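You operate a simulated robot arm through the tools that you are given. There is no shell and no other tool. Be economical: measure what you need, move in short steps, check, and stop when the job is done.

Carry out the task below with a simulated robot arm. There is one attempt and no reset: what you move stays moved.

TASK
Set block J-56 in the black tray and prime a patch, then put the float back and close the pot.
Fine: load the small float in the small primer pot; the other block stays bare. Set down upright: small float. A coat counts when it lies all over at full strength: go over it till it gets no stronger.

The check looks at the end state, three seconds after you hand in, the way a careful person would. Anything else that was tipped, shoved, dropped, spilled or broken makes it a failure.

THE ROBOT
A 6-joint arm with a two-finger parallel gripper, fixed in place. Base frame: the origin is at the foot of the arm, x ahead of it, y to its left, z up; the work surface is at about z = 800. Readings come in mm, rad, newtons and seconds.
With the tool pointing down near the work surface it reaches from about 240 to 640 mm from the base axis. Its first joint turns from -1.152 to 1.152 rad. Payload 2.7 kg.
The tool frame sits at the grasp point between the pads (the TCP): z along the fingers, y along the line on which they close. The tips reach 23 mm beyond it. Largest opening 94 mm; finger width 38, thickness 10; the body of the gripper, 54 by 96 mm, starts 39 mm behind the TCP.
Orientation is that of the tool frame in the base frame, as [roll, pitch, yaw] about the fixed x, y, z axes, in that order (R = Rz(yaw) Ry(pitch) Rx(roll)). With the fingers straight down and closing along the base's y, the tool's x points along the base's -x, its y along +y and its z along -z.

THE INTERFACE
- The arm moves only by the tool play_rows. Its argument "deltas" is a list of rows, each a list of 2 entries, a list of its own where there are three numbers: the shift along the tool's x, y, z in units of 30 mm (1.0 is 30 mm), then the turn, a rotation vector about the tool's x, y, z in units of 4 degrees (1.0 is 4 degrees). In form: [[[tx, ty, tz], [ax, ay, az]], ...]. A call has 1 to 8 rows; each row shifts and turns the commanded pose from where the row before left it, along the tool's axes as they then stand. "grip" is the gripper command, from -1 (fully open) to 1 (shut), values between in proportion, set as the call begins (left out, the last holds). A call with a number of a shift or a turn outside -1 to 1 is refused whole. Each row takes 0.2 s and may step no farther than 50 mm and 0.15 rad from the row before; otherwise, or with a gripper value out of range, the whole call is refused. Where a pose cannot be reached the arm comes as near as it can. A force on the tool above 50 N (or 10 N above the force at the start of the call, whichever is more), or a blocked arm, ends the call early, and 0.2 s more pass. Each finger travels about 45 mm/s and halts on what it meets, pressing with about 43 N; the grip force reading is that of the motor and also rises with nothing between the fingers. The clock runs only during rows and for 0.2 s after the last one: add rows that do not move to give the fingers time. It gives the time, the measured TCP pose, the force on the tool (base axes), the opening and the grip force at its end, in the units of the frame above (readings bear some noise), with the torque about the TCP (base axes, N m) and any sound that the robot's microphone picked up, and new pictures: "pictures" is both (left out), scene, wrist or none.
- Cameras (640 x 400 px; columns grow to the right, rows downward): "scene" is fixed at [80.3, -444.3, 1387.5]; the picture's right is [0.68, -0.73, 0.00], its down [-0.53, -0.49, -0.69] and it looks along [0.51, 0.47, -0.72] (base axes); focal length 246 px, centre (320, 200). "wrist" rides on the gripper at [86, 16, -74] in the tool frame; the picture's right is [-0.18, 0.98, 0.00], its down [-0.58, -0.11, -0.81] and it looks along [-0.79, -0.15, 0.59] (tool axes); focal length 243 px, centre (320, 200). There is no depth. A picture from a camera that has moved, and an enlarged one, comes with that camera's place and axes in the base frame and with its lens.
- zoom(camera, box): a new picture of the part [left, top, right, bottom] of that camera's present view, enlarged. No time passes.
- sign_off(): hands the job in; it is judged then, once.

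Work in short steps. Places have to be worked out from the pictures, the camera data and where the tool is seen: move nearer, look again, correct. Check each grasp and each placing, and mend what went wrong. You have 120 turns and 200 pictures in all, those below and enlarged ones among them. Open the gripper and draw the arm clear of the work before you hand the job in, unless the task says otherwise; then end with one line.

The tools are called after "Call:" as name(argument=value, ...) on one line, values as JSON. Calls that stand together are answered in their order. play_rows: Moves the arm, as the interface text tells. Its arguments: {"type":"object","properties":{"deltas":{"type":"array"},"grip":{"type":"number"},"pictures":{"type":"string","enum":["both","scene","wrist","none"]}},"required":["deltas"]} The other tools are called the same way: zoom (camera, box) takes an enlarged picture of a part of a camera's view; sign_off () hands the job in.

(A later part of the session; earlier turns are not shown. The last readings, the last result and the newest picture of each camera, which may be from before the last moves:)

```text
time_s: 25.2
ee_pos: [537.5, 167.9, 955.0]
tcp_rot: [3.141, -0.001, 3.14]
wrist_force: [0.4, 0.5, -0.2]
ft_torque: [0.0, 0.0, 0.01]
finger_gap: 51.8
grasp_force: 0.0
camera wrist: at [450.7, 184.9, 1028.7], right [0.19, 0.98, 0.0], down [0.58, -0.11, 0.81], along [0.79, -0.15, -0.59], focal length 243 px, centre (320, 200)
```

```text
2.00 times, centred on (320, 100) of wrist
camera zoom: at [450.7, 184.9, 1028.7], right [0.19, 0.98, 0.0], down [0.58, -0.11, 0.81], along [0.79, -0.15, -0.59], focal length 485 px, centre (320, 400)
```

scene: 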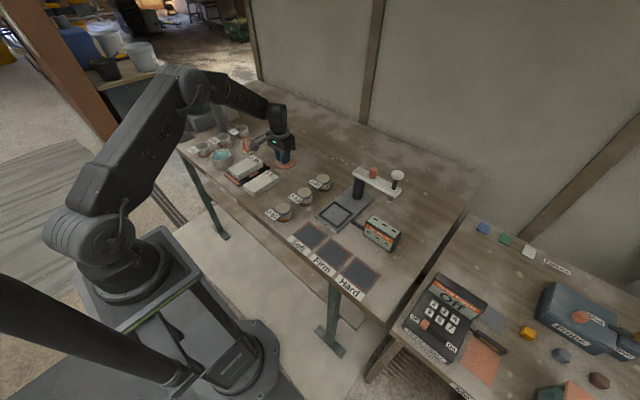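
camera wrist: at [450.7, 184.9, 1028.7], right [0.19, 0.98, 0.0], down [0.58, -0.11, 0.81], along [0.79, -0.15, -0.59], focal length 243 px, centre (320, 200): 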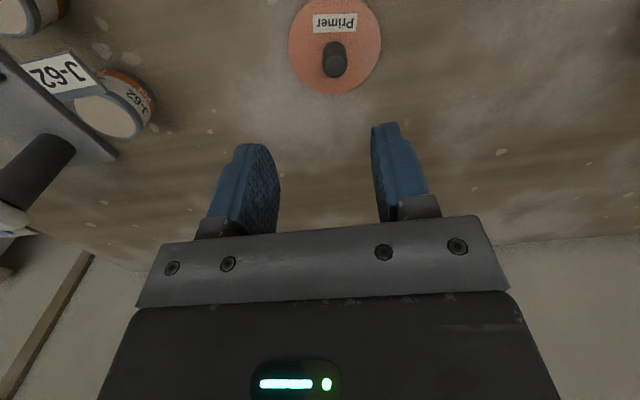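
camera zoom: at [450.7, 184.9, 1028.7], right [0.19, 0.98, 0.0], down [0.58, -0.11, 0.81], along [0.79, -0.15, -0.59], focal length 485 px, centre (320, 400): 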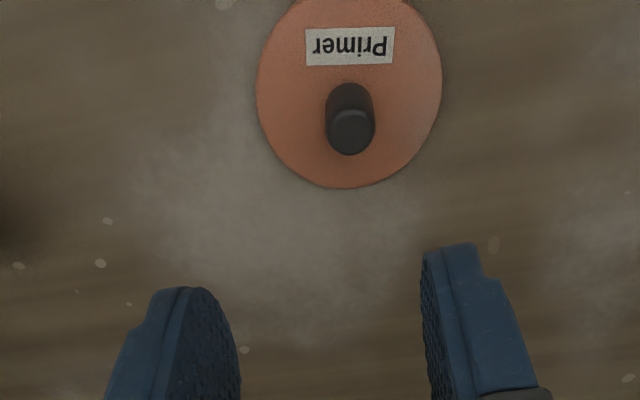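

The lid rests flat at (538, 167). Now I'll go to view the float.

Call:
play_rows(deltas=[[[0.54, 0.83, 0], [0, 0, 0]], [[0.54, 0.83, 0], [0, 0, 0]], [[0.54, 0.83, 0], [0, 0, 0]], [[0.54, 0.83, 0], [0, 0, 0]], [[0.54, 0.83, 0], [0, 0, 0]], [[0.54, 0.83, 0], [0, 0, 0]], [[0, 0, 0], [0, 0, 0]]], pictures="wrist")

Call:
zoom(camera="wrist", box=[160, 0, 480, 200])

Call:
zoom(camera="scene", box=[212, 120, 276, 160])

```text
time_s: 26.8
ee_pos: [441.8, 316.7, 956.1]
tcp_rot: [3.142, 0.001, 3.141]
wrist_force: [0.1, -0.9, 0.5]
ft_torque: [0.01, -0.01, 0.0]
finger_gap: 51.6
grasp_force: 0.2
camera wrist: at [354.5, 334.7, 1029.0], right [0.19, 0.98, 0.0], down [0.58, -0.11, 0.81], along [0.79, -0.15, -0.59], focal length 243 px, centre (320, 200)
```

wrist: 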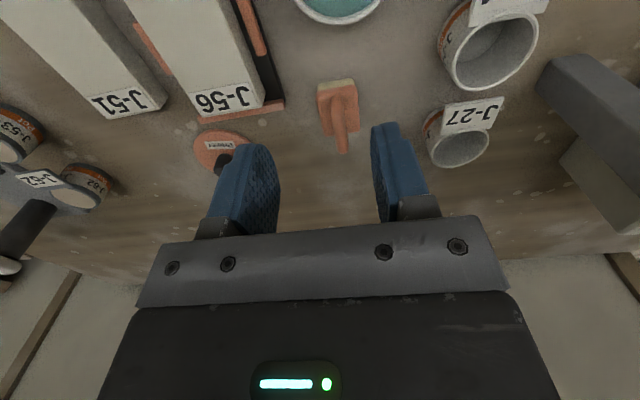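

```text
2.00 times, centred on (320, 100) of wrist
camera zoom: at [354.5, 334.7, 1029.0], right [0.19, 0.98, 0.0], down [0.58, -0.11, 0.81], along [0.79, -0.15, -0.59], focal length 485 px, centre (320, 400)
```

zoom: 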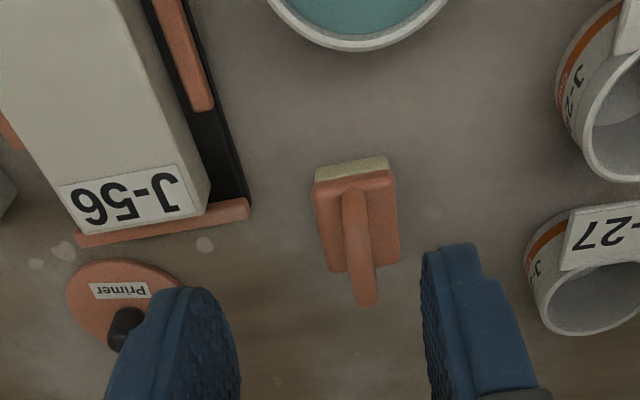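

```text
10.00 times, centred on (244, 140) of scene
camera zoom: at [80.3, -444.3, 1387.5], right [0.68, -0.73, 0.0], down [-0.53, -0.49, -0.69], along [0.51, 0.47, -0.72], focal length 2462 px, centre (1080, 800)
```

zoom: 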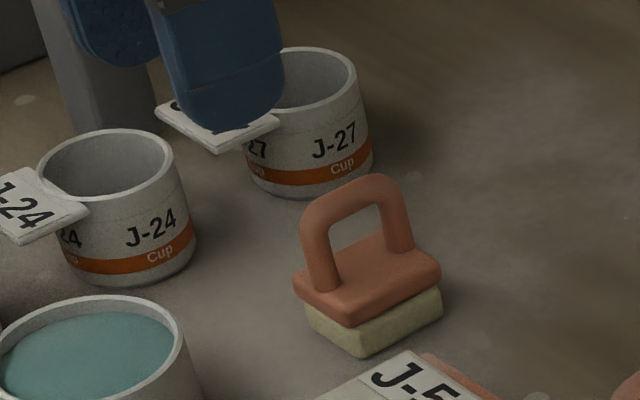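

The float's plate is ≈48 x 36 mm centred (493, 328), aligned with the axes, its arch handle along x with top ≈860. I'll hover above it with the fingers either side.

Call:
play_rows(deltas=[[[-0.57, 0.12, 0.5], [0, 0, 0]], [[-0.57, 0.12, 0.5], [0, 0, 0]], [[-0.57, 0.12, 0.6], [0, 0, 0]], [[0, 0, 0.5], [0, 0, 0]], [[0, 0, 0], [0, 0, 0]]], pictures="wrist")

Call:
zoom(camera="wrist", box=[160, 40, 480, 240])

Call:
zoom(camera="scene", box=[212, 120, 276, 160])

```text
time_s: 28.0
ee_pos: [492.7, 328.0, 892.1]
tcp_rot: [3.14, 0.0, 3.139]
wrist_force: [-0.2, 0.9, 0.5]
ft_torque: [0.0, 0.0, -0.04]
finger_gap: 51.6
grasp_force: 0.0
camera wrist: at [406.5, 344.2, 965.3], right [0.19, 0.98, 0.0], down [0.58, -0.11, 0.81], along [0.79, -0.15, -0.59], focal length 243 px, centre (320, 200)
```

wrist: 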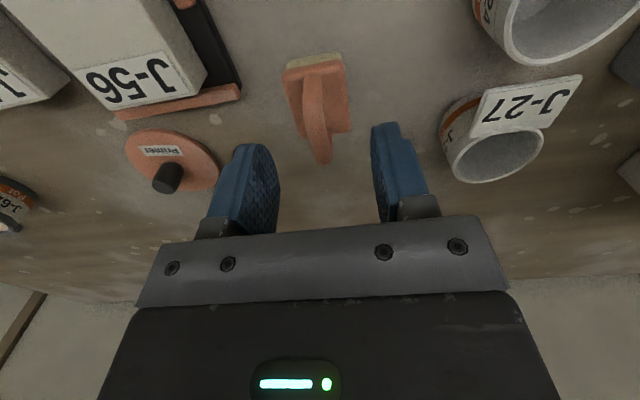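

```text
2.00 times, centred on (320, 140) of wrist
camera zoom: at [406.5, 344.2, 965.3], right [0.19, 0.98, 0.0], down [0.58, -0.11, 0.81], along [0.79, -0.15, -0.59], focal length 485 px, centre (320, 320)
```

zoom: 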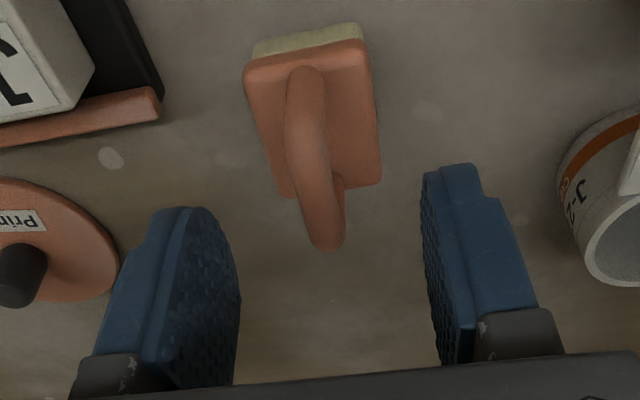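

```text
10.00 times, centred on (244, 140) of scene
camera zoom: at [80.3, -444.3, 1387.5], right [0.68, -0.73, 0.0], down [-0.53, -0.49, -0.69], along [0.51, 0.47, -0.72], focal length 2462 px, centre (1080, 800)
```

zoom: 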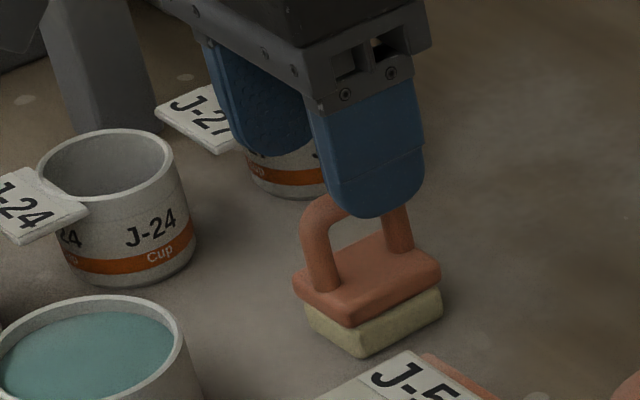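

Second look agrees: centre (494.5, 327). I'll descend to TCP 854 and close on the handle.

Call:
play_rows(deltas=[[[-0.06, -0.03, 0.6], [0, 0, 0]], [[0, 0, 0.66], [0, 0, 0]], [[0, 0, 0], [0, 0, 0]]], pictures="none")

Call:
play_rows(deltas=[[[0, 0, 0], [0, 0, 0]], [[0, 0, 0], [0, 0, 0]], [[0, 0, 0], [0, 0, 0]], [[0, 0, 0], [0, 0, 0]]], grip=1, pictures="wrist")

Call:
zoom(camera="scene", box=[212, 120, 276, 160])

```text
time_s: 28.8
ee_pos: [494.9, 326.2, 852.6]
tcp_rot: [-3.141, -0.001, 3.139]
wrist_force: [0.0, 0.0, -0.8]
ft_torque: [0.01, 0.01, -0.01]
finger_gap: 51.8
grasp_force: 0.0
```

```text
time_s: 29.8
ee_pos: [494.8, 326.2, 853.5]
tcp_rot: [3.141, 0.0, 3.14]
wrist_force: [0.0, 0.3, 0.9]
ft_torque: [-0.01, -0.03, 0.02]
finger_gap: 10.6
grasp_force: 43.2
camera wrist: at [408.2, 343.3, 927.1], right [0.19, 0.98, 0.0], down [0.58, -0.11, 0.81], along [0.79, -0.15, -0.59], focal length 243 px, centre (320, 200)
```

wrist: 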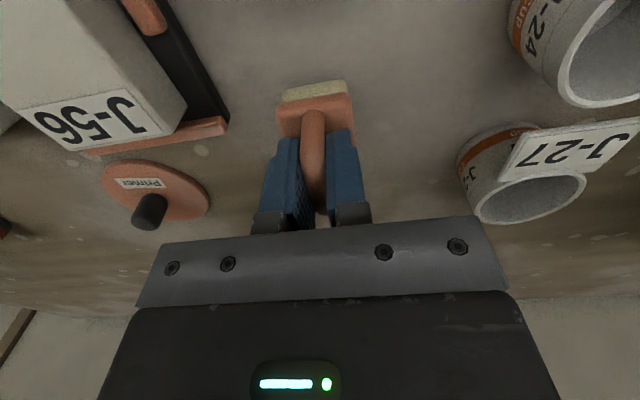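

```text
10.00 times, centred on (244, 140) of scene
camera zoom: at [80.3, -444.3, 1387.5], right [0.68, -0.73, 0.0], down [-0.53, -0.49, -0.69], along [0.51, 0.47, -0.72], focal length 2462 px, centre (1080, 800)
```

zoom: 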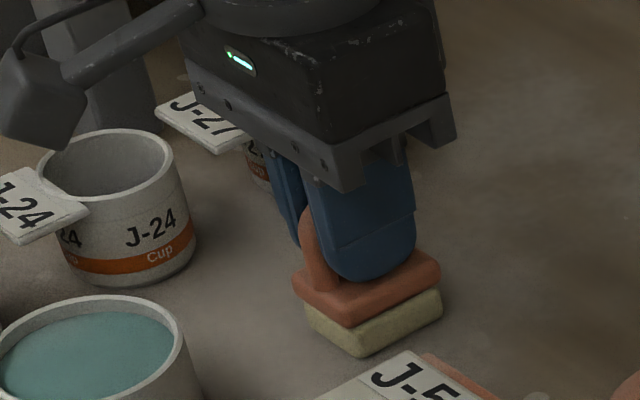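

Handle gripped (gap 10.6); home pose is (494.8, 326.2, 853.5). I'll lift the float and bring it over the pot, looking before dipping.

Call:
play_rows(deltas=[[[0, 0, -1], [0, 0, 0]], [[0, 0, -1], [0, 0, 0]], [[0, 0, -0.7], [0, 0, 0]], [[0, 0, 0], [0, 0, 0]]], pictures="none")

Call:
play_rows(deltas=[[[0.8, 0, 0], [0, 0, 0]], [[0.8, 0.1, 0], [0, 0, 0]], [[0.8, 0.1, 0], [0, 0, 0]], [[0.4, 0.1, 0], [0, 0, 0]], [[0, 0, 0], [0, 0, 0]]])

Call:
zoom(camera="wrist", box=[160, 0, 480, 200])

Call:
zoom(camera="scene", box=[180, 110, 276, 170])

```text
time_s: 30.8
ee_pos: [496.5, 324.6, 934.2]
tcp_rot: [3.14, 0.0, 3.141]
wrist_force: [0.1, 1.1, 0.4]
ft_torque: [0.0, 0.01, 0.01]
finger_gap: 10.4
grasp_force: 43.0
```

```text
time_s: 32.0
ee_pos: [409.6, 335.0, 935.2]
tcp_rot: [-3.138, 0.001, 3.139]
wrist_force: [0.5, 0.4, -1.5]
ft_torque: [-0.01, -0.01, -0.04]
finger_gap: 10.1
grasp_force: 43.0
camera wrist: at [323.0, 352.7, 1007.7], right [0.19, 0.98, 0.0], down [0.58, -0.11, 0.81], along [0.79, -0.15, -0.59], focal length 243 px, centre (320, 200)
```

scene: 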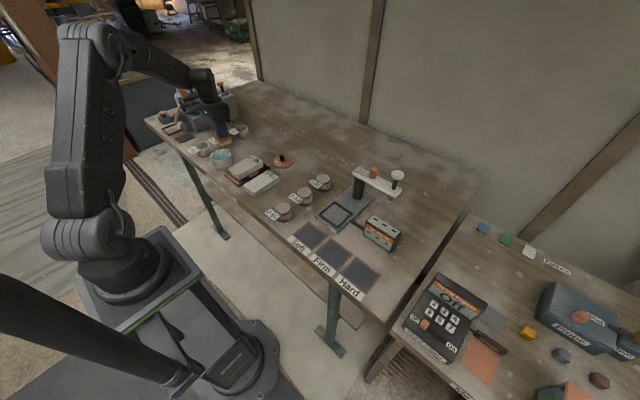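
wrist: 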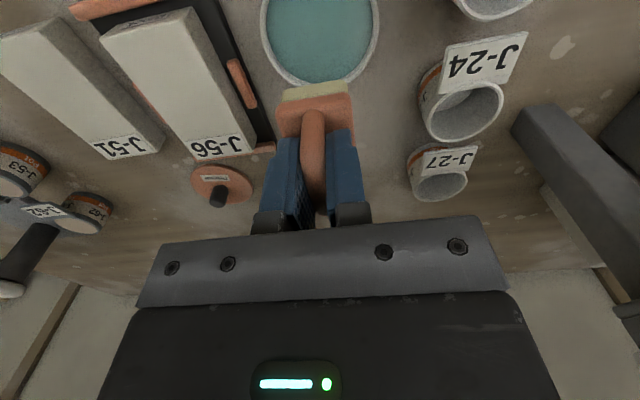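

```text
2.00 times, centred on (320, 100) of wrist
camera zoom: at [323.0, 352.7, 1007.7], right [0.19, 0.98, 0.0], down [0.58, -0.11, 0.81], along [0.79, -0.15, -0.59], focal length 485 px, centre (320, 400)
```

zoom: 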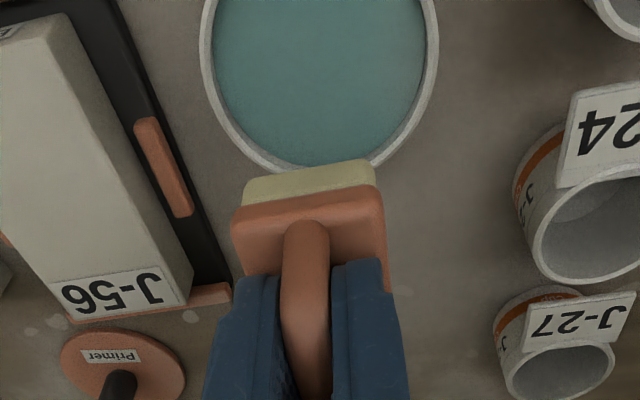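

```text
6.67 times, centred on (228, 140) of scene
camera zoom: at [80.3, -444.3, 1387.5], right [0.68, -0.73, 0.0], down [-0.53, -0.49, -0.69], along [0.51, 0.47, -0.72], focal length 1642 px, centre (933, 600)
```

zoom: 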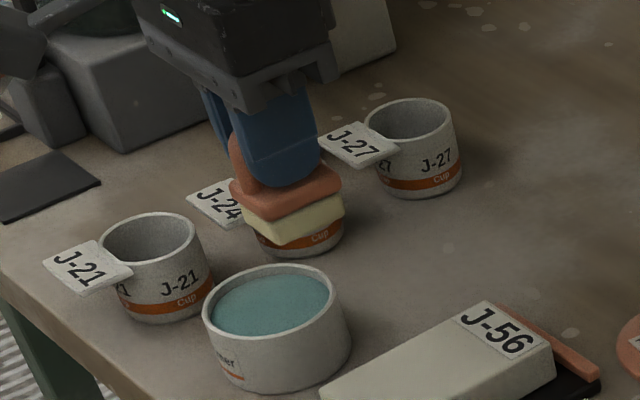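

Pot centre reads (376, 341.5) with rim z ≈843 and primer ≈835; the pad should fit with a few mm all round. I'll centre over the pot and check from both cameras.

Call:
play_rows(deltas=[[[0.6, 0.12, 0], [0, 0, 0]], [[0.52, 0.1, 0], [0, 0, 0]], [[0, 0, 0.8], [0, 0, 0]], [[0, 0, 0], [0, 0, 0]]], pictures="wrist")

Call:
zoom(camera="wrist", box=[200, 0, 456, 160])

Call:
zoom(camera="scene", box=[188, 120, 252, 160])

```text
time_s: 33.0
ee_pos: [377.8, 342.4, 910.6]
tcp_rot: [-3.141, 0.0, 3.14]
wrist_force: [0.1, 0.2, -1.2]
ft_torque: [0.01, -0.01, 0.02]
finger_gap: 10.3
grasp_force: 42.6
camera wrist: at [291.1, 359.7, 983.4], right [0.19, 0.98, 0.0], down [0.58, -0.11, 0.81], along [0.79, -0.15, -0.59], focal length 243 px, centre (320, 200)
```

wrist: 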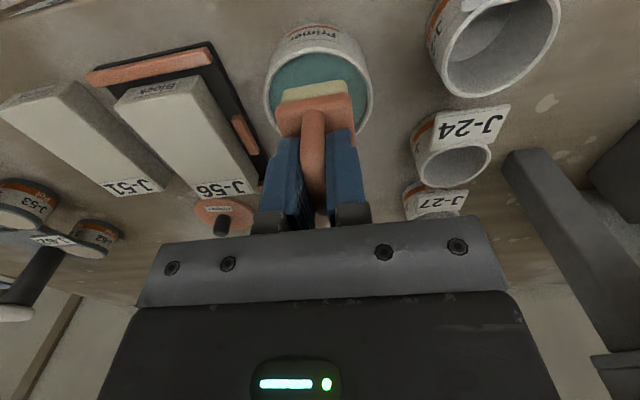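

```text
2.50 times, centred on (328, 80) of wrist
camera zoom: at [291.1, 359.7, 983.4], right [0.19, 0.98, 0.0], down [0.58, -0.11, 0.81], along [0.79, -0.15, -0.59], focal length 606 px, centre (300, 500)
```

zoom: 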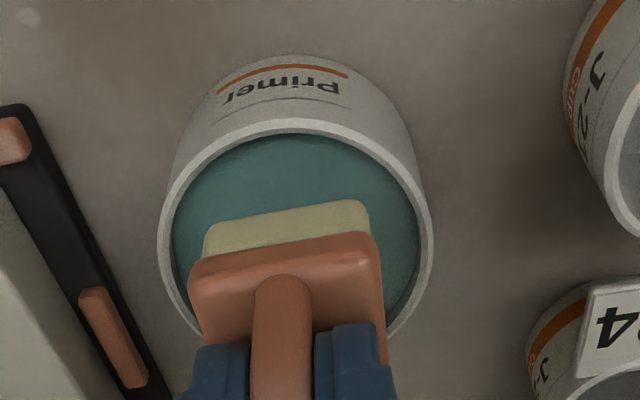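

```text
10.00 times, centred on (220, 140) of scene
camera zoom: at [80.3, -444.3, 1387.5], right [0.68, -0.73, 0.0], down [-0.53, -0.49, -0.69], along [0.51, 0.47, -0.72], focal length 2462 px, centre (1320, 800)
```

zoom: 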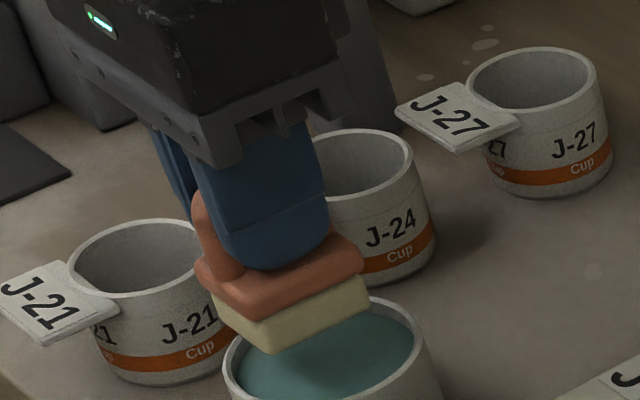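

The pad is centred over the opening. I'll dip slowly until the pad bottom is ≈5 mm into the primer.

Call:
play_rows(deltas=[[[0, 0, 0.4], [0, 0, 0]], [[0, 0, 0.4], [0, 0, 0]], [[0, 0, 0.1], [0, 0, 0]], [[0, 0, 0], [0, 0, 0]], [[0, 0, 0], [0, 0, 0]]], pictures="wrist")

Call:
zoom(camera="wrist", box=[200, 0, 456, 160])

Call:
zoom(camera="scene", box=[188, 130, 252, 170])

```text
time_s: 33.8
ee_pos: [380.8, 343.8, 890.4]
tcp_rot: [3.134, 0.011, 3.141]
wrist_force: [0.4, -0.7, 4.5]
ft_torque: [0.07, 0.11, -0.02]
finger_gap: 10.4
grasp_force: 42.8
stopped in row 4: the force on the tool passed its limit at 52 N (the readings are from after the stop); the commanded pose is now the measured one
camera wrist: at [293.0, 360.8, 963.3], right [0.18, 0.98, 0.01], down [0.57, -0.12, 0.81], along [0.8, -0.14, -0.58], focal length 243 px, centre (320, 200)
```

wrist: 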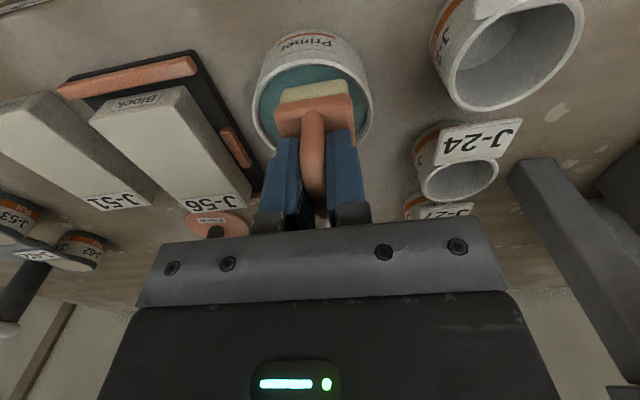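

```text
2.50 times, centred on (328, 80) of wrist
camera zoom: at [293.0, 360.8, 963.3], right [0.18, 0.98, 0.01], down [0.57, -0.12, 0.81], along [0.8, -0.14, -0.58], focal length 606 px, centre (300, 500)
```

zoom: 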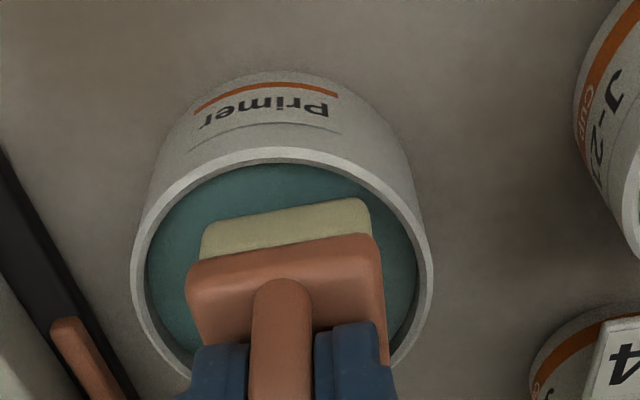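

```text
10.00 times, centred on (220, 150) of scene
camera zoom: at [80.3, -444.4, 1387.5], right [0.68, -0.73, 0.0], down [-0.53, -0.49, -0.69], along [0.51, 0.47, -0.72], focal length 2462 px, centre (1320, 700)
```

zoom: 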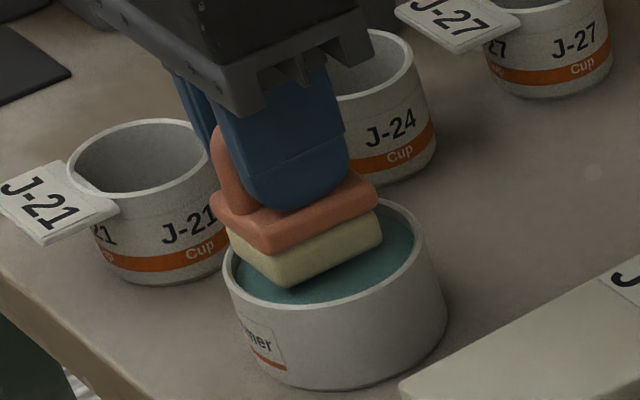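

The pad met a stop at TCP ≈888 (pad bottom ≈836), which matches the primer surface. I'll raise straight up and see whether the pot stayed put and the pad got loaded.

Call:
play_rows(deltas=[[[0, 0, -0.5], [0, 0, 0]], [[0, 0, -0.9], [0, 0, 0]], [[0, 0, 0], [0, 0, 0]]], pictures="wrist")

Call:
zoom(camera="wrist", box=[200, 0, 456, 160])

Call:
zoom(camera="scene", box=[188, 120, 252, 160])

```text
time_s: 34.6
ee_pos: [379.2, 343.1, 933.0]
tcp_rot: [3.134, 0.008, 3.141]
wrist_force: [-0.5, -0.4, 0.0]
ft_torque: [-0.01, -0.01, -0.02]
finger_gap: 10.4
grasp_force: 42.5
camera wrist: at [292.2, 361.4, 1005.5], right [0.18, 0.98, 0.01], down [0.57, -0.12, 0.81], along [0.8, -0.14, -0.59], focal length 243 px, centre (320, 200)
```

wrist: 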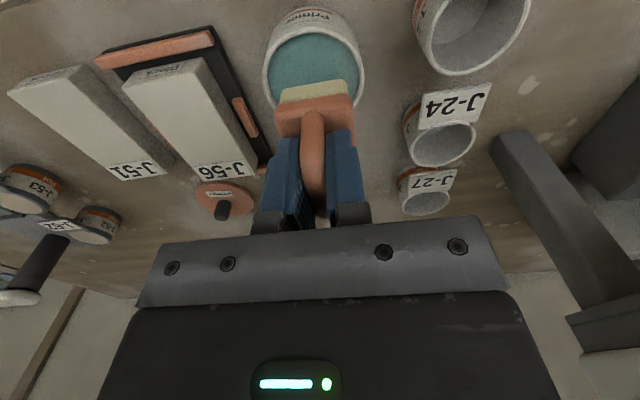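

```text
2.50 times, centred on (328, 80) of wrist
camera zoom: at [292.2, 361.4, 1005.5], right [0.18, 0.98, 0.01], down [0.57, -0.12, 0.81], along [0.8, -0.14, -0.59], focal length 606 px, centre (300, 500)
```

zoom: 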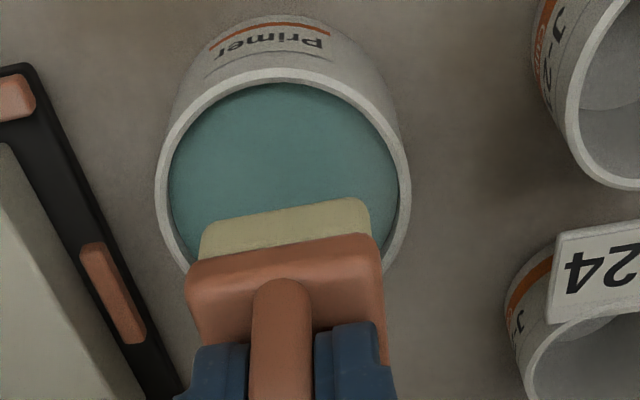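

```text
10.00 times, centred on (220, 140) of scene
camera zoom: at [80.3, -444.3, 1387.5], right [0.68, -0.73, 0.0], down [-0.53, -0.49, -0.69], along [0.51, 0.47, -0.72], focal length 2462 px, centre (1320, 800)
```

zoom: 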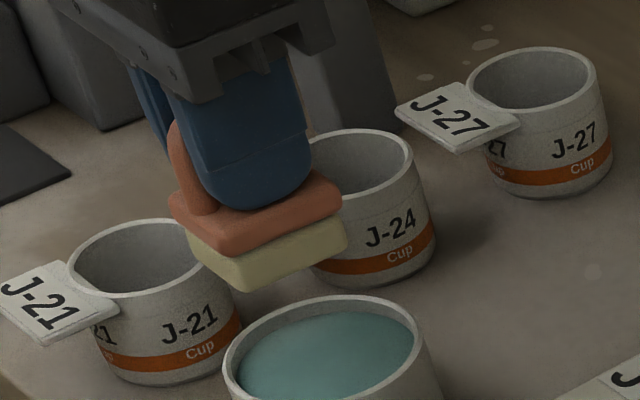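

The pot didn't move, and the contact height matches the primer surface. I'll carry the float over J-56 (top ≈830, so contact near TCP 884) and test for colour.

Call:
play_rows(deltas=[[[-0.3, -0.94, 0], [-0.11, -0.11, 0]], [[-0.3, -0.94, 0], [0, 0, 0]], [[-0.3, -0.94, 0], [0, 0, 0]], [[-0.3, -0.94, 0], [0, 0, 0]], [[0, 0, 0.9], [0, 0, 0]], [[0, 0, 0.4], [0, 0, 0]], [[0, 0, 0], [0, 0, 0]]])

Call:
zoom(camera="scene", box=[204, 130, 284, 180])

```text
time_s: 36.2
ee_pos: [414.6, 229.9, 891.6]
tcp_rot: [3.128, 0.017, -3.14]
wrist_force: [-0.4, -0.7, -0.6]
ft_torque: [-0.01, 0.0, 0.01]
finger_gap: 10.2
grasp_force: 43.4
camera wrist: at [327.5, 246.9, 964.7], right [0.18, 0.98, 0.02], down [0.57, -0.12, 0.81], along [0.8, -0.14, -0.58], focal length 243 px, centre (320, 200)
```

scene: 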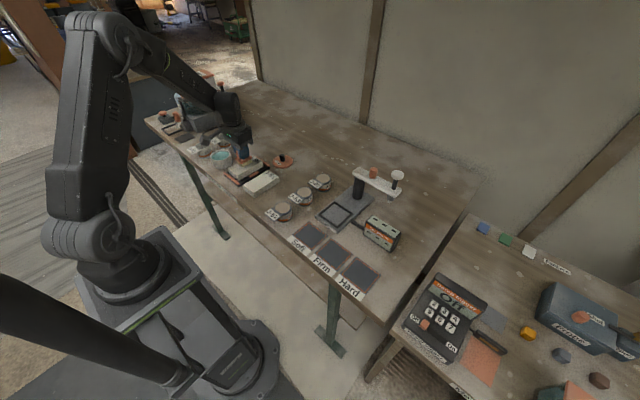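
wrist: 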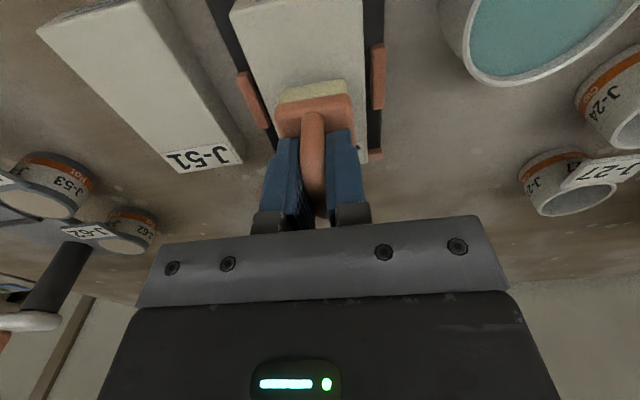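

```text
8.00 times, centred on (244, 155) of scene
camera zoom: at [80.3, -444.3, 1387.5], right [0.68, -0.73, 0.0], down [-0.53, -0.49, -0.69], along [0.51, 0.47, -0.72], focal length 1970 px, centre (928, 560)
```

zoom: 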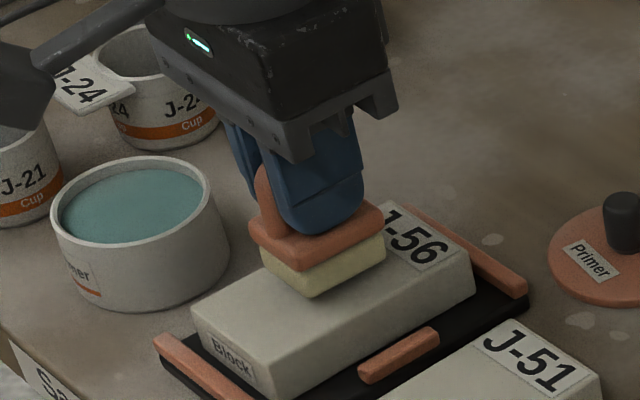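

My tilt correction had the wrong sign; I'll reverse it, then lower onto the block in small steps.

Call:
play_rows(deltas=[[[0, 0, 0], [0.2, 0.24, 0]], [[0, 0, 0.12], [0, 0, 0]], [[0, 0, 0.08], [0, 0, 0]], [[0, 0, 0], [0, 0, 0]]], pictures="none")

Call:
play_rows(deltas=[[[0, 0, 0.07], [0, 0, 0]], [[0, 0, 0], [0, 0, 0]]], pictures="none")

```text
time_s: 37.2
ee_pos: [416.3, 230.6, 887.2]
tcp_rot: [3.14, 0.0, 3.14]
wrist_force: [-2.7, -0.4, 8.5]
ft_torque: [-0.07, -0.1, -0.04]
finger_gap: 10.1
grasp_force: 43.0
```

```text
time_s: 37.8
ee_pos: [416.8, 231.9, 886.0]
tcp_rot: [3.136, 0.006, 3.141]
wrist_force: [-10.0, -2.6, 35.3]
ft_torque: [-0.25, -0.31, -0.07]
finger_gap: 10.3
grasp_force: 42.6
```

In contact at TCP ≈887. I'll ease to a light press, rub ±12 mm in x, lift and look.

Call:
play_rows(deltas=[[[0, 0, -0.05], [0, 0, 0]], [[-0.4, 0, 0], [0, 0, 0]], [[0.4, 0, 0], [0, 0, 0]], [[0.4, 0, 0], [0, 0, 0]], [[-0.4, 0, 0], [0, 0, 0]]], pictures="none")

Call:
play_rows(deltas=[[[0, 0, -0.5], [0, 0, 0]], [[0, 0, -1], [0, 0, 0]], [[-0.5, -0.5, -0.5], [0, 0, 0]]], pictures="wrist")

Call:
zoom(camera="scene", box=[204, 130, 284, 180])

```text
time_s: 39.0
ee_pos: [415.5, 231.4, 886.3]
tcp_rot: [3.139, -0.001, 3.14]
wrist_force: [-12.2, 1.0, 31.5]
ft_torque: [0.06, -0.02, 0.02]
finger_gap: 10.4
grasp_force: 43.2
```

```text
time_s: 39.8
ee_pos: [430.0, 216.6, 945.5]
tcp_rot: [3.14, -0.001, 3.141]
wrist_force: [-0.2, -0.1, -0.1]
ft_torque: [0.01, 0.0, -0.01]
finger_gap: 10.1
grasp_force: 42.6
camera wrist: at [343.4, 233.8, 1019.1], right [0.18, 0.98, 0.0], down [0.58, -0.11, 0.81], along [0.79, -0.15, -0.59], focal length 243 px, centre (320, 200)
```

wrist: 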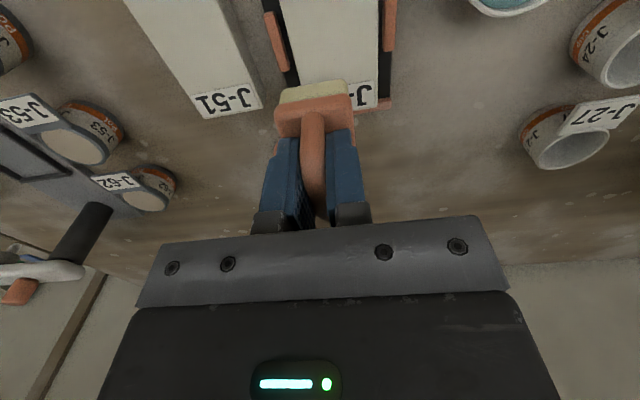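

```text
8.00 times, centred on (244, 155) of scene
camera zoom: at [80.3, -444.3, 1387.5], right [0.68, -0.73, 0.0], down [-0.53, -0.49, -0.69], along [0.51, 0.47, -0.72], focal length 1970 px, centre (928, 560)
```

zoom: 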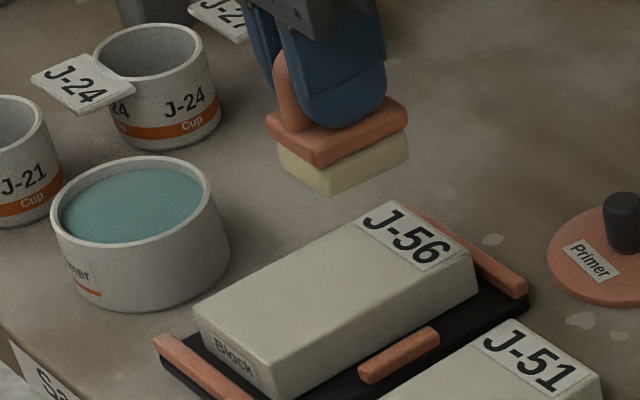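

No colour came off, so the pad isn't loaded yet. I'll return over the pot, centre carefully and dip again with a gentler press and a dwell.

Call:
play_rows(deltas=[[[0.35, 0.836, 0], [0, 0, 0]], [[0.35, 0.836, 0], [0, 0, 0]], [[0.35, 0.836, 0], [0, 0, 0]], [[0.35, 0.836, 0], [0, 0, 0]], [[0.36, 0.836, 0], [0, 0, 0]], [[0, 0, 0.8], [0, 0, 0]], [[0, 0, 0.6], [0, 0, 0]], [[0, 0, 0], [0, 0, 0]]], pictures="wrist")

Call:
zoom(camera="wrist", box=[232, 20, 424, 140])

Call:
zoom(camera="scene", box=[196, 135, 244, 165])

```text
time_s: 41.6
ee_pos: [377.0, 342.5, 902.6]
tcp_rot: [3.139, 0.0, 3.14]
wrist_force: [0.2, -0.7, -0.7]
ft_torque: [-0.03, 0.0, -0.02]
finger_gap: 10.2
grasp_force: 43.5
camera wrist: at [290.4, 360.0, 976.5], right [0.18, 0.98, 0.0], down [0.58, -0.11, 0.81], along [0.79, -0.15, -0.59], focal length 243 px, centre (320, 200)
```

wrist: 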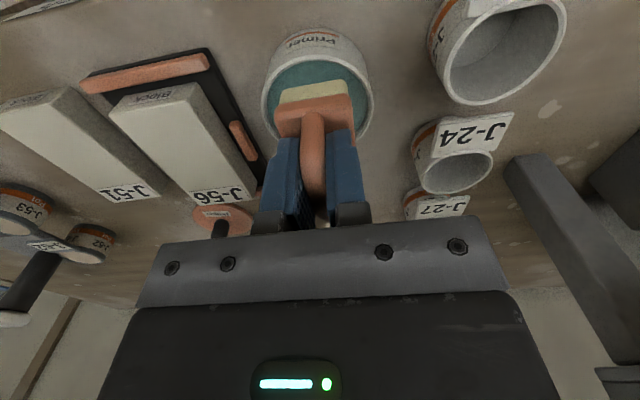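

```text
3.33 times, centred on (328, 80) of wrist
camera zoom: at [290.4, 360.0, 976.5], right [0.18, 0.98, 0.0], down [0.58, -0.11, 0.81], along [0.79, -0.15, -0.59], focal length 809 px, centre (293, 600)
```

zoom: 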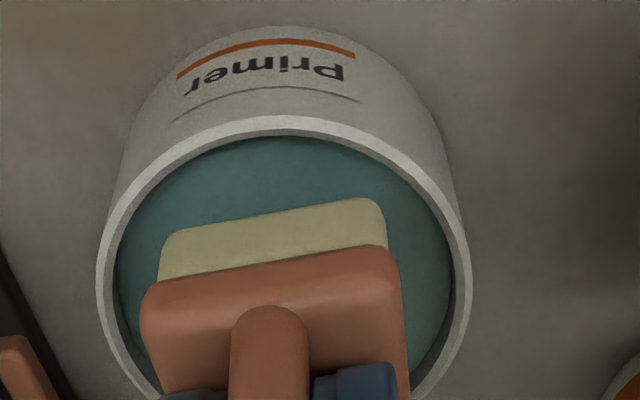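

```text
13.33 times, centred on (220, 150) of scene
camera zoom: at [80.3, -444.3, 1387.5], right [0.68, -0.73, 0.0], down [-0.53, -0.49, -0.69], along [0.51, 0.47, -0.72], focal length 3283 px, centre (1653, 867)
```

zoom: 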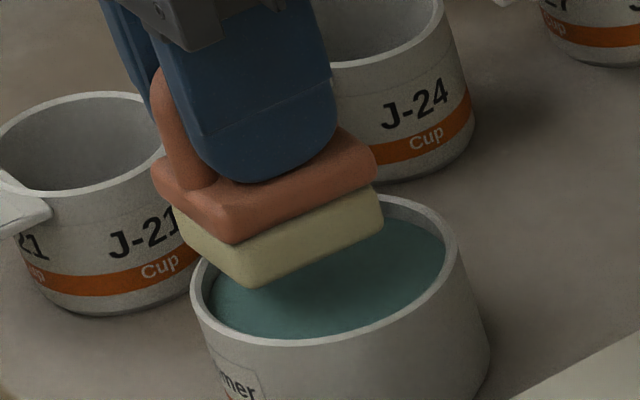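

The pad looks about 2 mm short of centre in x and y; I'll correct to (379, 344) and lower in fine steps while reading force.

Call:
play_rows(deltas=[[[-0.07, 0.05, 0.2], [0, 0, 0]], [[0, 0, 0.2], [0, 0, 0]], [[0, 0, 0], [0, 0, 0]]], pictures="none")

Call:
play_rows(deltas=[[[0, 0, 0.07], [0, 0, 0]], [[0, 0, 0], [0, 0, 0]]], pictures="none")

Call:
play_rows(deltas=[[[0, 0, 0.05], [0, 0, 0]], [[0, 0, 0], [0, 0, 0]]], pictures="none")

```text
time_s: 42.4
ee_pos: [381.1, 343.5, 891.9]
tcp_rot: [3.14, 0.0, 3.14]
wrist_force: [0.0, -0.9, 0.7]
ft_torque: [-0.02, 0.01, 0.01]
finger_gap: 10.5
grasp_force: 43.0
```

```text
time_s: 43.0
ee_pos: [381.8, 342.7, 890.3]
tcp_rot: [3.138, 0.002, -3.14]
wrist_force: [-3.6, -3.6, 15.4]
ft_torque: [0.05, 0.56, 0.14]
finger_gap: 10.4
grasp_force: 43.3
```

```text
time_s: 43.6
ee_pos: [382.2, 344.0, 890.0]
tcp_rot: [3.136, 0.004, 3.141]
wrist_force: [-7.4, -8.1, 34.6]
ft_torque: [0.24, 1.18, 0.34]
finger_gap: 10.5
grasp_force: 43.4
```

The torque shows the contact is at the pad's near, +y corner – it's catching the rim, not the primer. I'll rise clear and shift about −3 mm in y and +1 in x.

Call:
play_rows(deltas=[[[0, 0, -0.35], [0, 0, 0]], [[-0.03, -0.1, 0], [0, 0, 0]], [[0, 0, 0], [0, 0, 0]]], pictures="wrist")

Call:
zoom(camera="wrist", box=[232, 20, 424, 140])

Call:
zoom(camera="scene", box=[196, 135, 244, 165])

```text
time_s: 44.4
ee_pos: [382.3, 340.0, 897.6]
tcp_rot: [3.14, 0.0, -3.141]
wrist_force: [-0.2, 0.5, -0.5]
ft_torque: [0.03, -0.02, 0.01]
finger_gap: 10.3
grasp_force: 43.1
camera wrist: at [294.6, 357.6, 970.9], right [0.18, 0.98, 0.0], down [0.58, -0.11, 0.81], along [0.79, -0.15, -0.59], focal length 243 px, centre (320, 200)
```

wrist: 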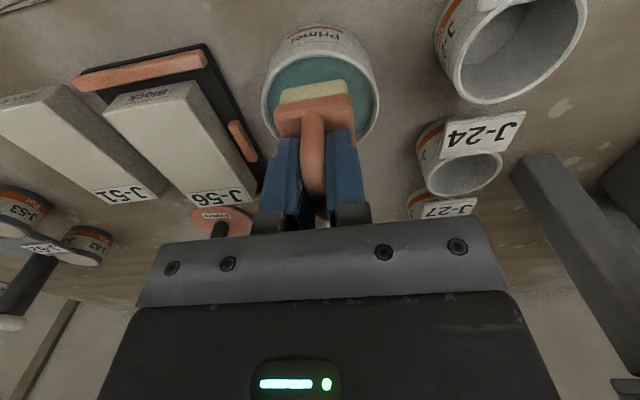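

```text
3.33 times, centred on (328, 80) of wrist
camera zoom: at [294.6, 357.6, 970.9], right [0.18, 0.98, 0.0], down [0.58, -0.11, 0.81], along [0.79, -0.15, -0.59], focal length 809 px, centre (293, 600)
```

zoom: 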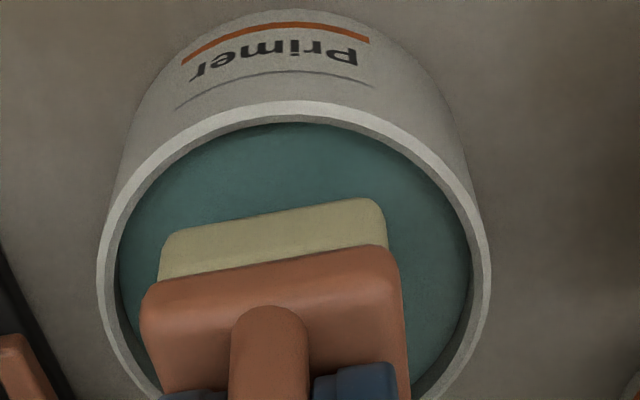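

```text
13.33 times, centred on (220, 150) of scene
camera zoom: at [80.3, -444.3, 1387.5], right [0.68, -0.73, 0.0], down [-0.53, -0.49, -0.69], along [0.51, 0.47, -0.72], focal length 3283 px, centre (1653, 867)
```

zoom: 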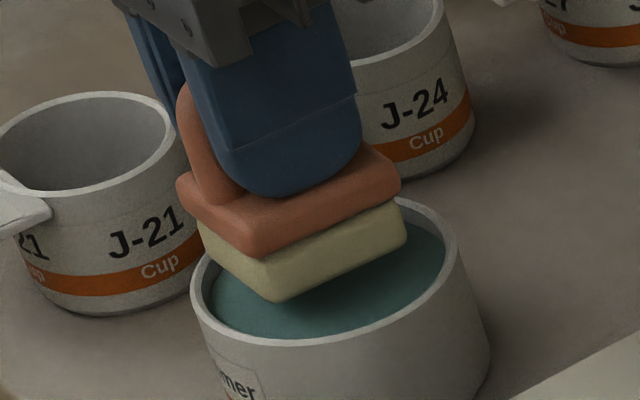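

Now the pad (centre ≈(382, 341)) matches the pot centre (381, 341). I'll lower in fine steps again.

Call:
play_rows(deltas=[[[0, 0, 0.2], [0, 0, 0]], [[0, 0, 0.05], [0, 0, 0]], [[0, 0, 0], [0, 0, 0]]], pictures="none")

Call:
play_rows(deltas=[[[0, 0, 0.06], [0, 0, 0]], [[0, 0, 0], [0, 0, 0]]], pictures="none")

Call:
play_rows(deltas=[[[0, 0, 0.06], [0, 0, 0]], [[0, 0, 0], [0, 0, 0]]], pictures="none")

```text
time_s: 45.2
ee_pos: [382.2, 339.9, 891.0]
tcp_rot: [3.139, -0.001, -3.141]
wrist_force: [-0.2, 0.3, 0.4]
ft_torque: [0.01, 0.02, -0.03]
finger_gap: 10.5
grasp_force: 43.3
```

```text
time_s: 45.8
ee_pos: [382.5, 340.5, 888.6]
tcp_rot: [3.14, 0.0, -3.141]
wrist_force: [0.1, -0.9, -0.7]
ft_torque: [-0.01, 0.03, -0.03]
finger_gap: 10.1
grasp_force: 43.0
```

```text
time_s: 46.4
ee_pos: [380.8, 339.1, 887.3]
tcp_rot: [3.14, -0.001, -3.14]
wrist_force: [0.7, 0.2, -0.4]
ft_torque: [0.0, 0.01, 0.0]
finger_gap: 10.1
grasp_force: 42.7
```

No contact now below the old stop height, so it is passing inside the rim. Continue down.

Call:
play_rows(deltas=[[[0, 0, 0.08], [0, 0, 0]], [[0, 0, 0], [0, 0, 0]]], pictures="none")

Call:
play_rows(deltas=[[[0, 0, 0.08], [0, 0, 0]], [[0, 0, 0], [0, 0, 0]]], pictures="wrist")

Call:
zoom(camera="scene", box=[196, 135, 244, 165])

Call:
zoom(camera="wrist", box=[232, 20, 424, 140])

```text
time_s: 47.0
ee_pos: [383.4, 340.9, 885.0]
tcp_rot: [3.137, 0.002, -3.139]
wrist_force: [-2.0, -3.3, 14.5]
ft_torque: [-0.21, -0.17, -0.12]
finger_gap: 10.5
grasp_force: 43.4
```

```text
time_s: 47.6
ee_pos: [383.0, 341.6, 884.7]
tcp_rot: [3.134, 0.005, 3.14]
wrist_force: [-5.8, -5.8, 36.5]
ft_torque: [-0.26, -0.44, -0.11]
finger_gap: 10.2
grasp_force: 43.0
camera wrist: at [295.5, 358.4, 958.7], right [0.18, 0.98, 0.01], down [0.58, -0.11, 0.81], along [0.8, -0.14, -0.59], focal length 243 px, centre (320, 200)
```

wrist: 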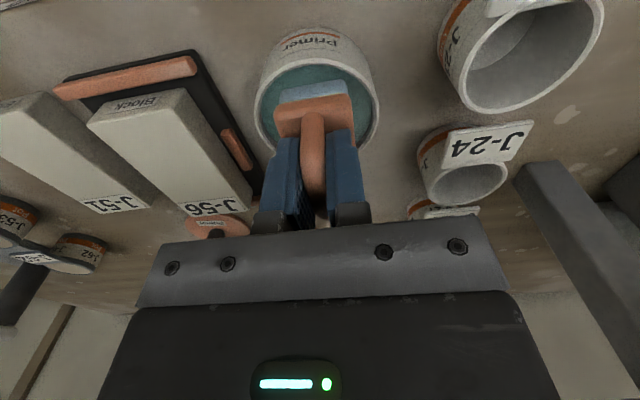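

```text
13.33 times, centred on (220, 150) of scene
camera zoom: at [79.7, -444.9, 1387.3], right [0.68, -0.73, 0.0], down [-0.53, -0.49, -0.69], along [0.51, 0.47, -0.72], focal length 3283 px, centre (1653, 867)
```

zoom: 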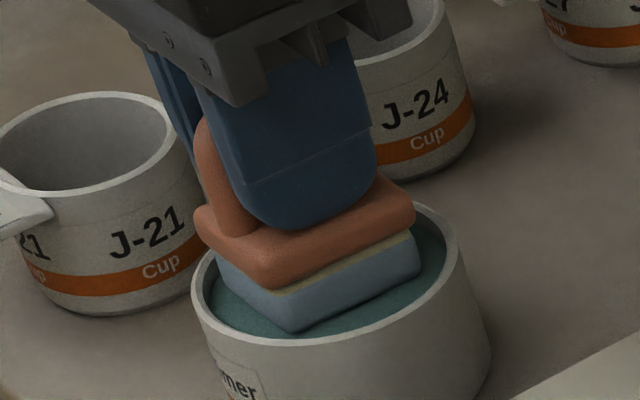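

```text
3.33 times, centred on (328, 80) of wrist
camera zoom: at [295.5, 358.4, 958.7], right [0.18, 0.98, 0.01], down [0.58, -0.11, 0.81], along [0.8, -0.14, -0.59], focal length 809 px, centre (293, 600)
```

zoom: 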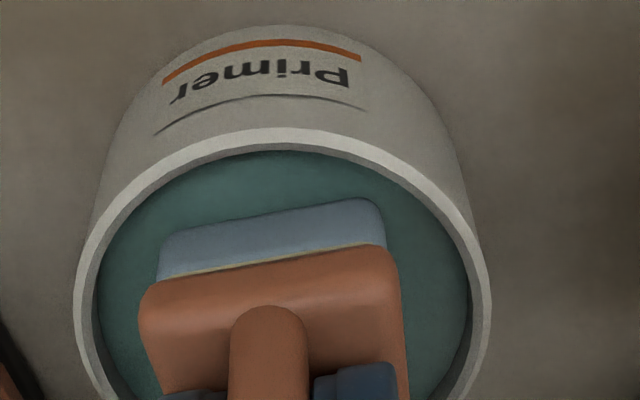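

The pad has turned blue: it's loaded. I'll lift it, let it drain a moment, then go to the block.

Call:
play_rows(deltas=[[[0, 0, -0.5], [0, 0, 0]], [[0, 0, -0.8], [0.1, 0.08, 0]], [[0, 0, 0], [0, 0, 0]], [[0, 0, 0], [0, 0, 0]], [[0, 0, 0], [0, 0, 0]], [[0, 0, 0], [0, 0, 0]]], pictures="none")

Call:
play_rows(deltas=[[[-0.3, -0.92, 0], [0, 0, 0]], [[-0.3, -0.92, 0], [0, 0, 0]], [[-0.3, -0.92, 0], [0, 0, 0]], [[-0.3, -0.92, 0], [0, 0, 0]], [[0, 0, 0.5], [0, 0, 0]], [[0, 0, 0], [0, 0, 0]]], pictures="wrist")

Call:
zoom(camera="scene", box=[204, 130, 284, 180])

```text
time_s: 49.0
ee_pos: [382.7, 337.3, 920.3]
tcp_rot: [-3.137, -0.006, -3.14]
wrist_force: [-0.6, 0.2, -0.5]
ft_torque: [0.03, 0.03, 0.03]
finger_gap: 10.3
grasp_force: 43.2
```

```text
time_s: 50.4
ee_pos: [418.5, 228.4, 906.9]
tcp_rot: [-3.139, -0.005, -3.141]
wrist_force: [0.0, 0.0, -0.7]
ft_torque: [0.01, 0.01, -0.01]
finger_gap: 10.5
grasp_force: 43.1
camera wrist: at [331.9, 246.3, 980.6], right [0.18, 0.98, -0.01], down [0.59, -0.1, 0.8], along [0.79, -0.15, -0.59], focal length 243 px, centre (320, 200)
```

wrist: 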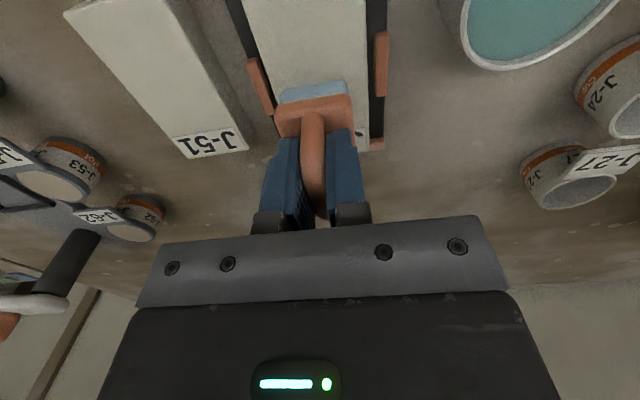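

```text
8.00 times, centred on (244, 155) of scene
camera zoom: at [80.3, -444.4, 1387.5], right [0.68, -0.73, 0.0], down [-0.53, -0.49, -0.69], along [0.51, 0.47, -0.72], focal length 1970 px, centre (928, 560)
```

zoom: 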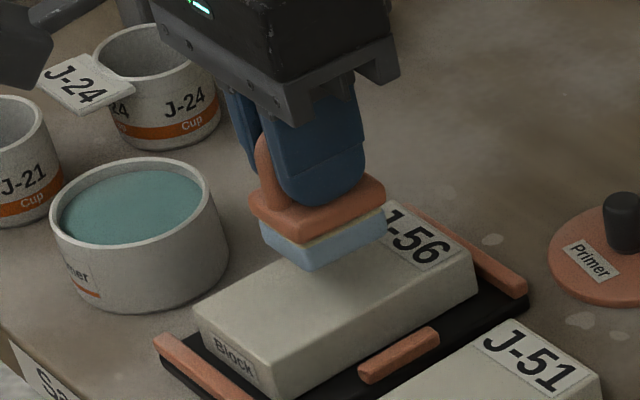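

Now lower to contact at the block centre and stroke ±12 mm.

Call:
play_rows(deltas=[[[0, 0, 0.4], [-0.06, -0.07, 0]], [[0, 0, 0.2], [0, 0, 0]], [[0, 0, 0.05], [0, 0, 0]], [[0, 0, 0], [0, 0, 0]]], pictures="none")

Call:
play_rows(deltas=[[[-0.4, 0, 0], [0, 0, 0]], [[0.4, 0, 0], [0, 0, 0]], [[0.4, 0, 0], [0, 0, 0]], [[-0.4, 0, 0], [0, 0, 0]]], pictures="none")

Call:
play_rows(deltas=[[[0, 0, -0.5], [0, 0, 0]], [[0, 0, -1], [0, 0, 0]], [[0.7, 0, -0.5], [0, 0, 0]]], pictures="wrist")

Call:
zoom(camera="scene", box=[204, 130, 284, 180])

```text
time_s: 51.4
ee_pos: [416.8, 229.4, 888.0]
tcp_rot: [-3.139, -0.001, -3.14]
wrist_force: [0.9, -0.2, 0.6]
ft_torque: [0.0, -0.03, 0.0]
finger_gap: 10.6
grasp_force: 43.4
```

```text
time_s: 52.4
ee_pos: [416.3, 229.7, 887.4]
tcp_rot: [-3.139, -0.003, 3.141]
wrist_force: [-0.8, 0.0, -0.6]
ft_torque: [0.0, 0.0, 0.01]
finger_gap: 10.2
grasp_force: 43.0
```

```text
time_s: 53.2
ee_pos: [396.3, 229.0, 947.3]
tcp_rot: [-3.14, -0.003, 3.141]
wrist_force: [0.0, 0.0, -0.2]
ft_torque: [-0.03, -0.01, -0.01]
finger_gap: 10.1
grasp_force: 43.1
camera wrist: at [309.4, 247.5, 1020.5], right [0.18, 0.98, 0.0], down [0.58, -0.11, 0.81], along [0.79, -0.15, -0.59], focal length 243 px, centre (320, 200)
```

wrist: 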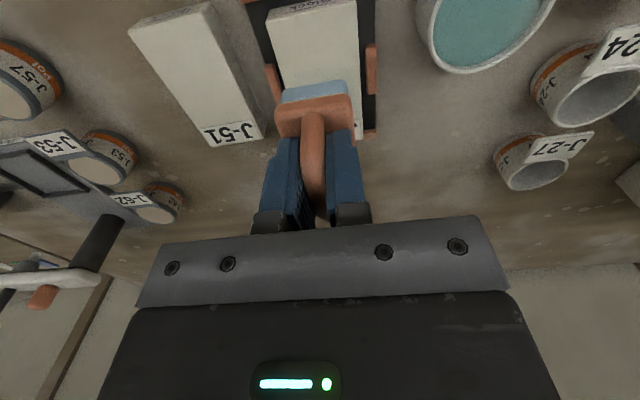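

```text
8.00 times, centred on (244, 155) of scene
camera zoom: at [80.3, -444.3, 1387.5], right [0.68, -0.73, 0.0], down [-0.53, -0.49, -0.69], along [0.51, 0.47, -0.72], focal length 1970 px, centre (928, 560)
```

zoom: 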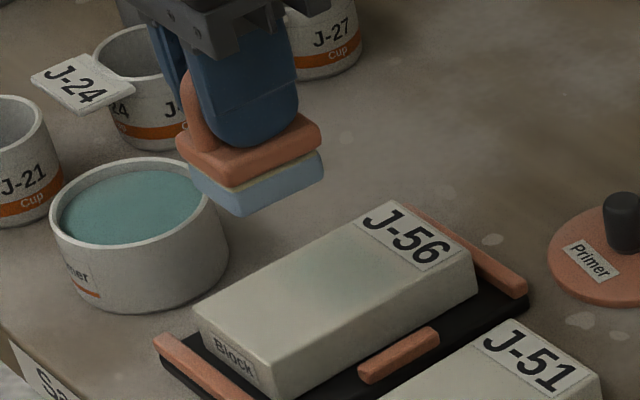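

A faint coat shows in the centre. I'll now stroke the whole top in lanes with a slightly firmer press, starting at the near −y lane.

Call:
play_rows(deltas=[[[0.5, -0.43, 0.5], [0, 0, 0]], [[0, 0, 0.9], [0, 0, 0]], [[0, 0, 0.55], [0, 0, 0]], [[0, 0, 0.08], [0, 0, 0]], [[0, 0, 0], [0, 0, 0]]], pictures="none")

Call:
play_rows(deltas=[[[-0.6, 0, 0], [0, 0, 0]], [[-0.6, 0, 0], [0, 0, 0]], [[-0.6, 0, 0], [0, 0, 0]], [[-0.6, 0, 0], [0, 0, 0]], [[0, 0, 0], [0, 0, 0]]], pictures="none")

```text
time_s: 54.4
ee_pos: [381.7, 216.1, 885.7]
tcp_rot: [-3.141, 0.003, -3.141]
wrist_force: [-4.3, -2.0, 16.5]
ft_torque: [-0.16, -0.07, -0.05]
finger_gap: 10.1
grasp_force: 42.6
```

```text
time_s: 55.6
ee_pos: [452.6, 219.1, 887.4]
tcp_rot: [3.141, 0.0, 3.141]
wrist_force: [-5.8, -0.3, 17.3]
ft_torque: [0.07, -0.04, 0.02]
finger_gap: 10.4
grasp_force: 43.2
```

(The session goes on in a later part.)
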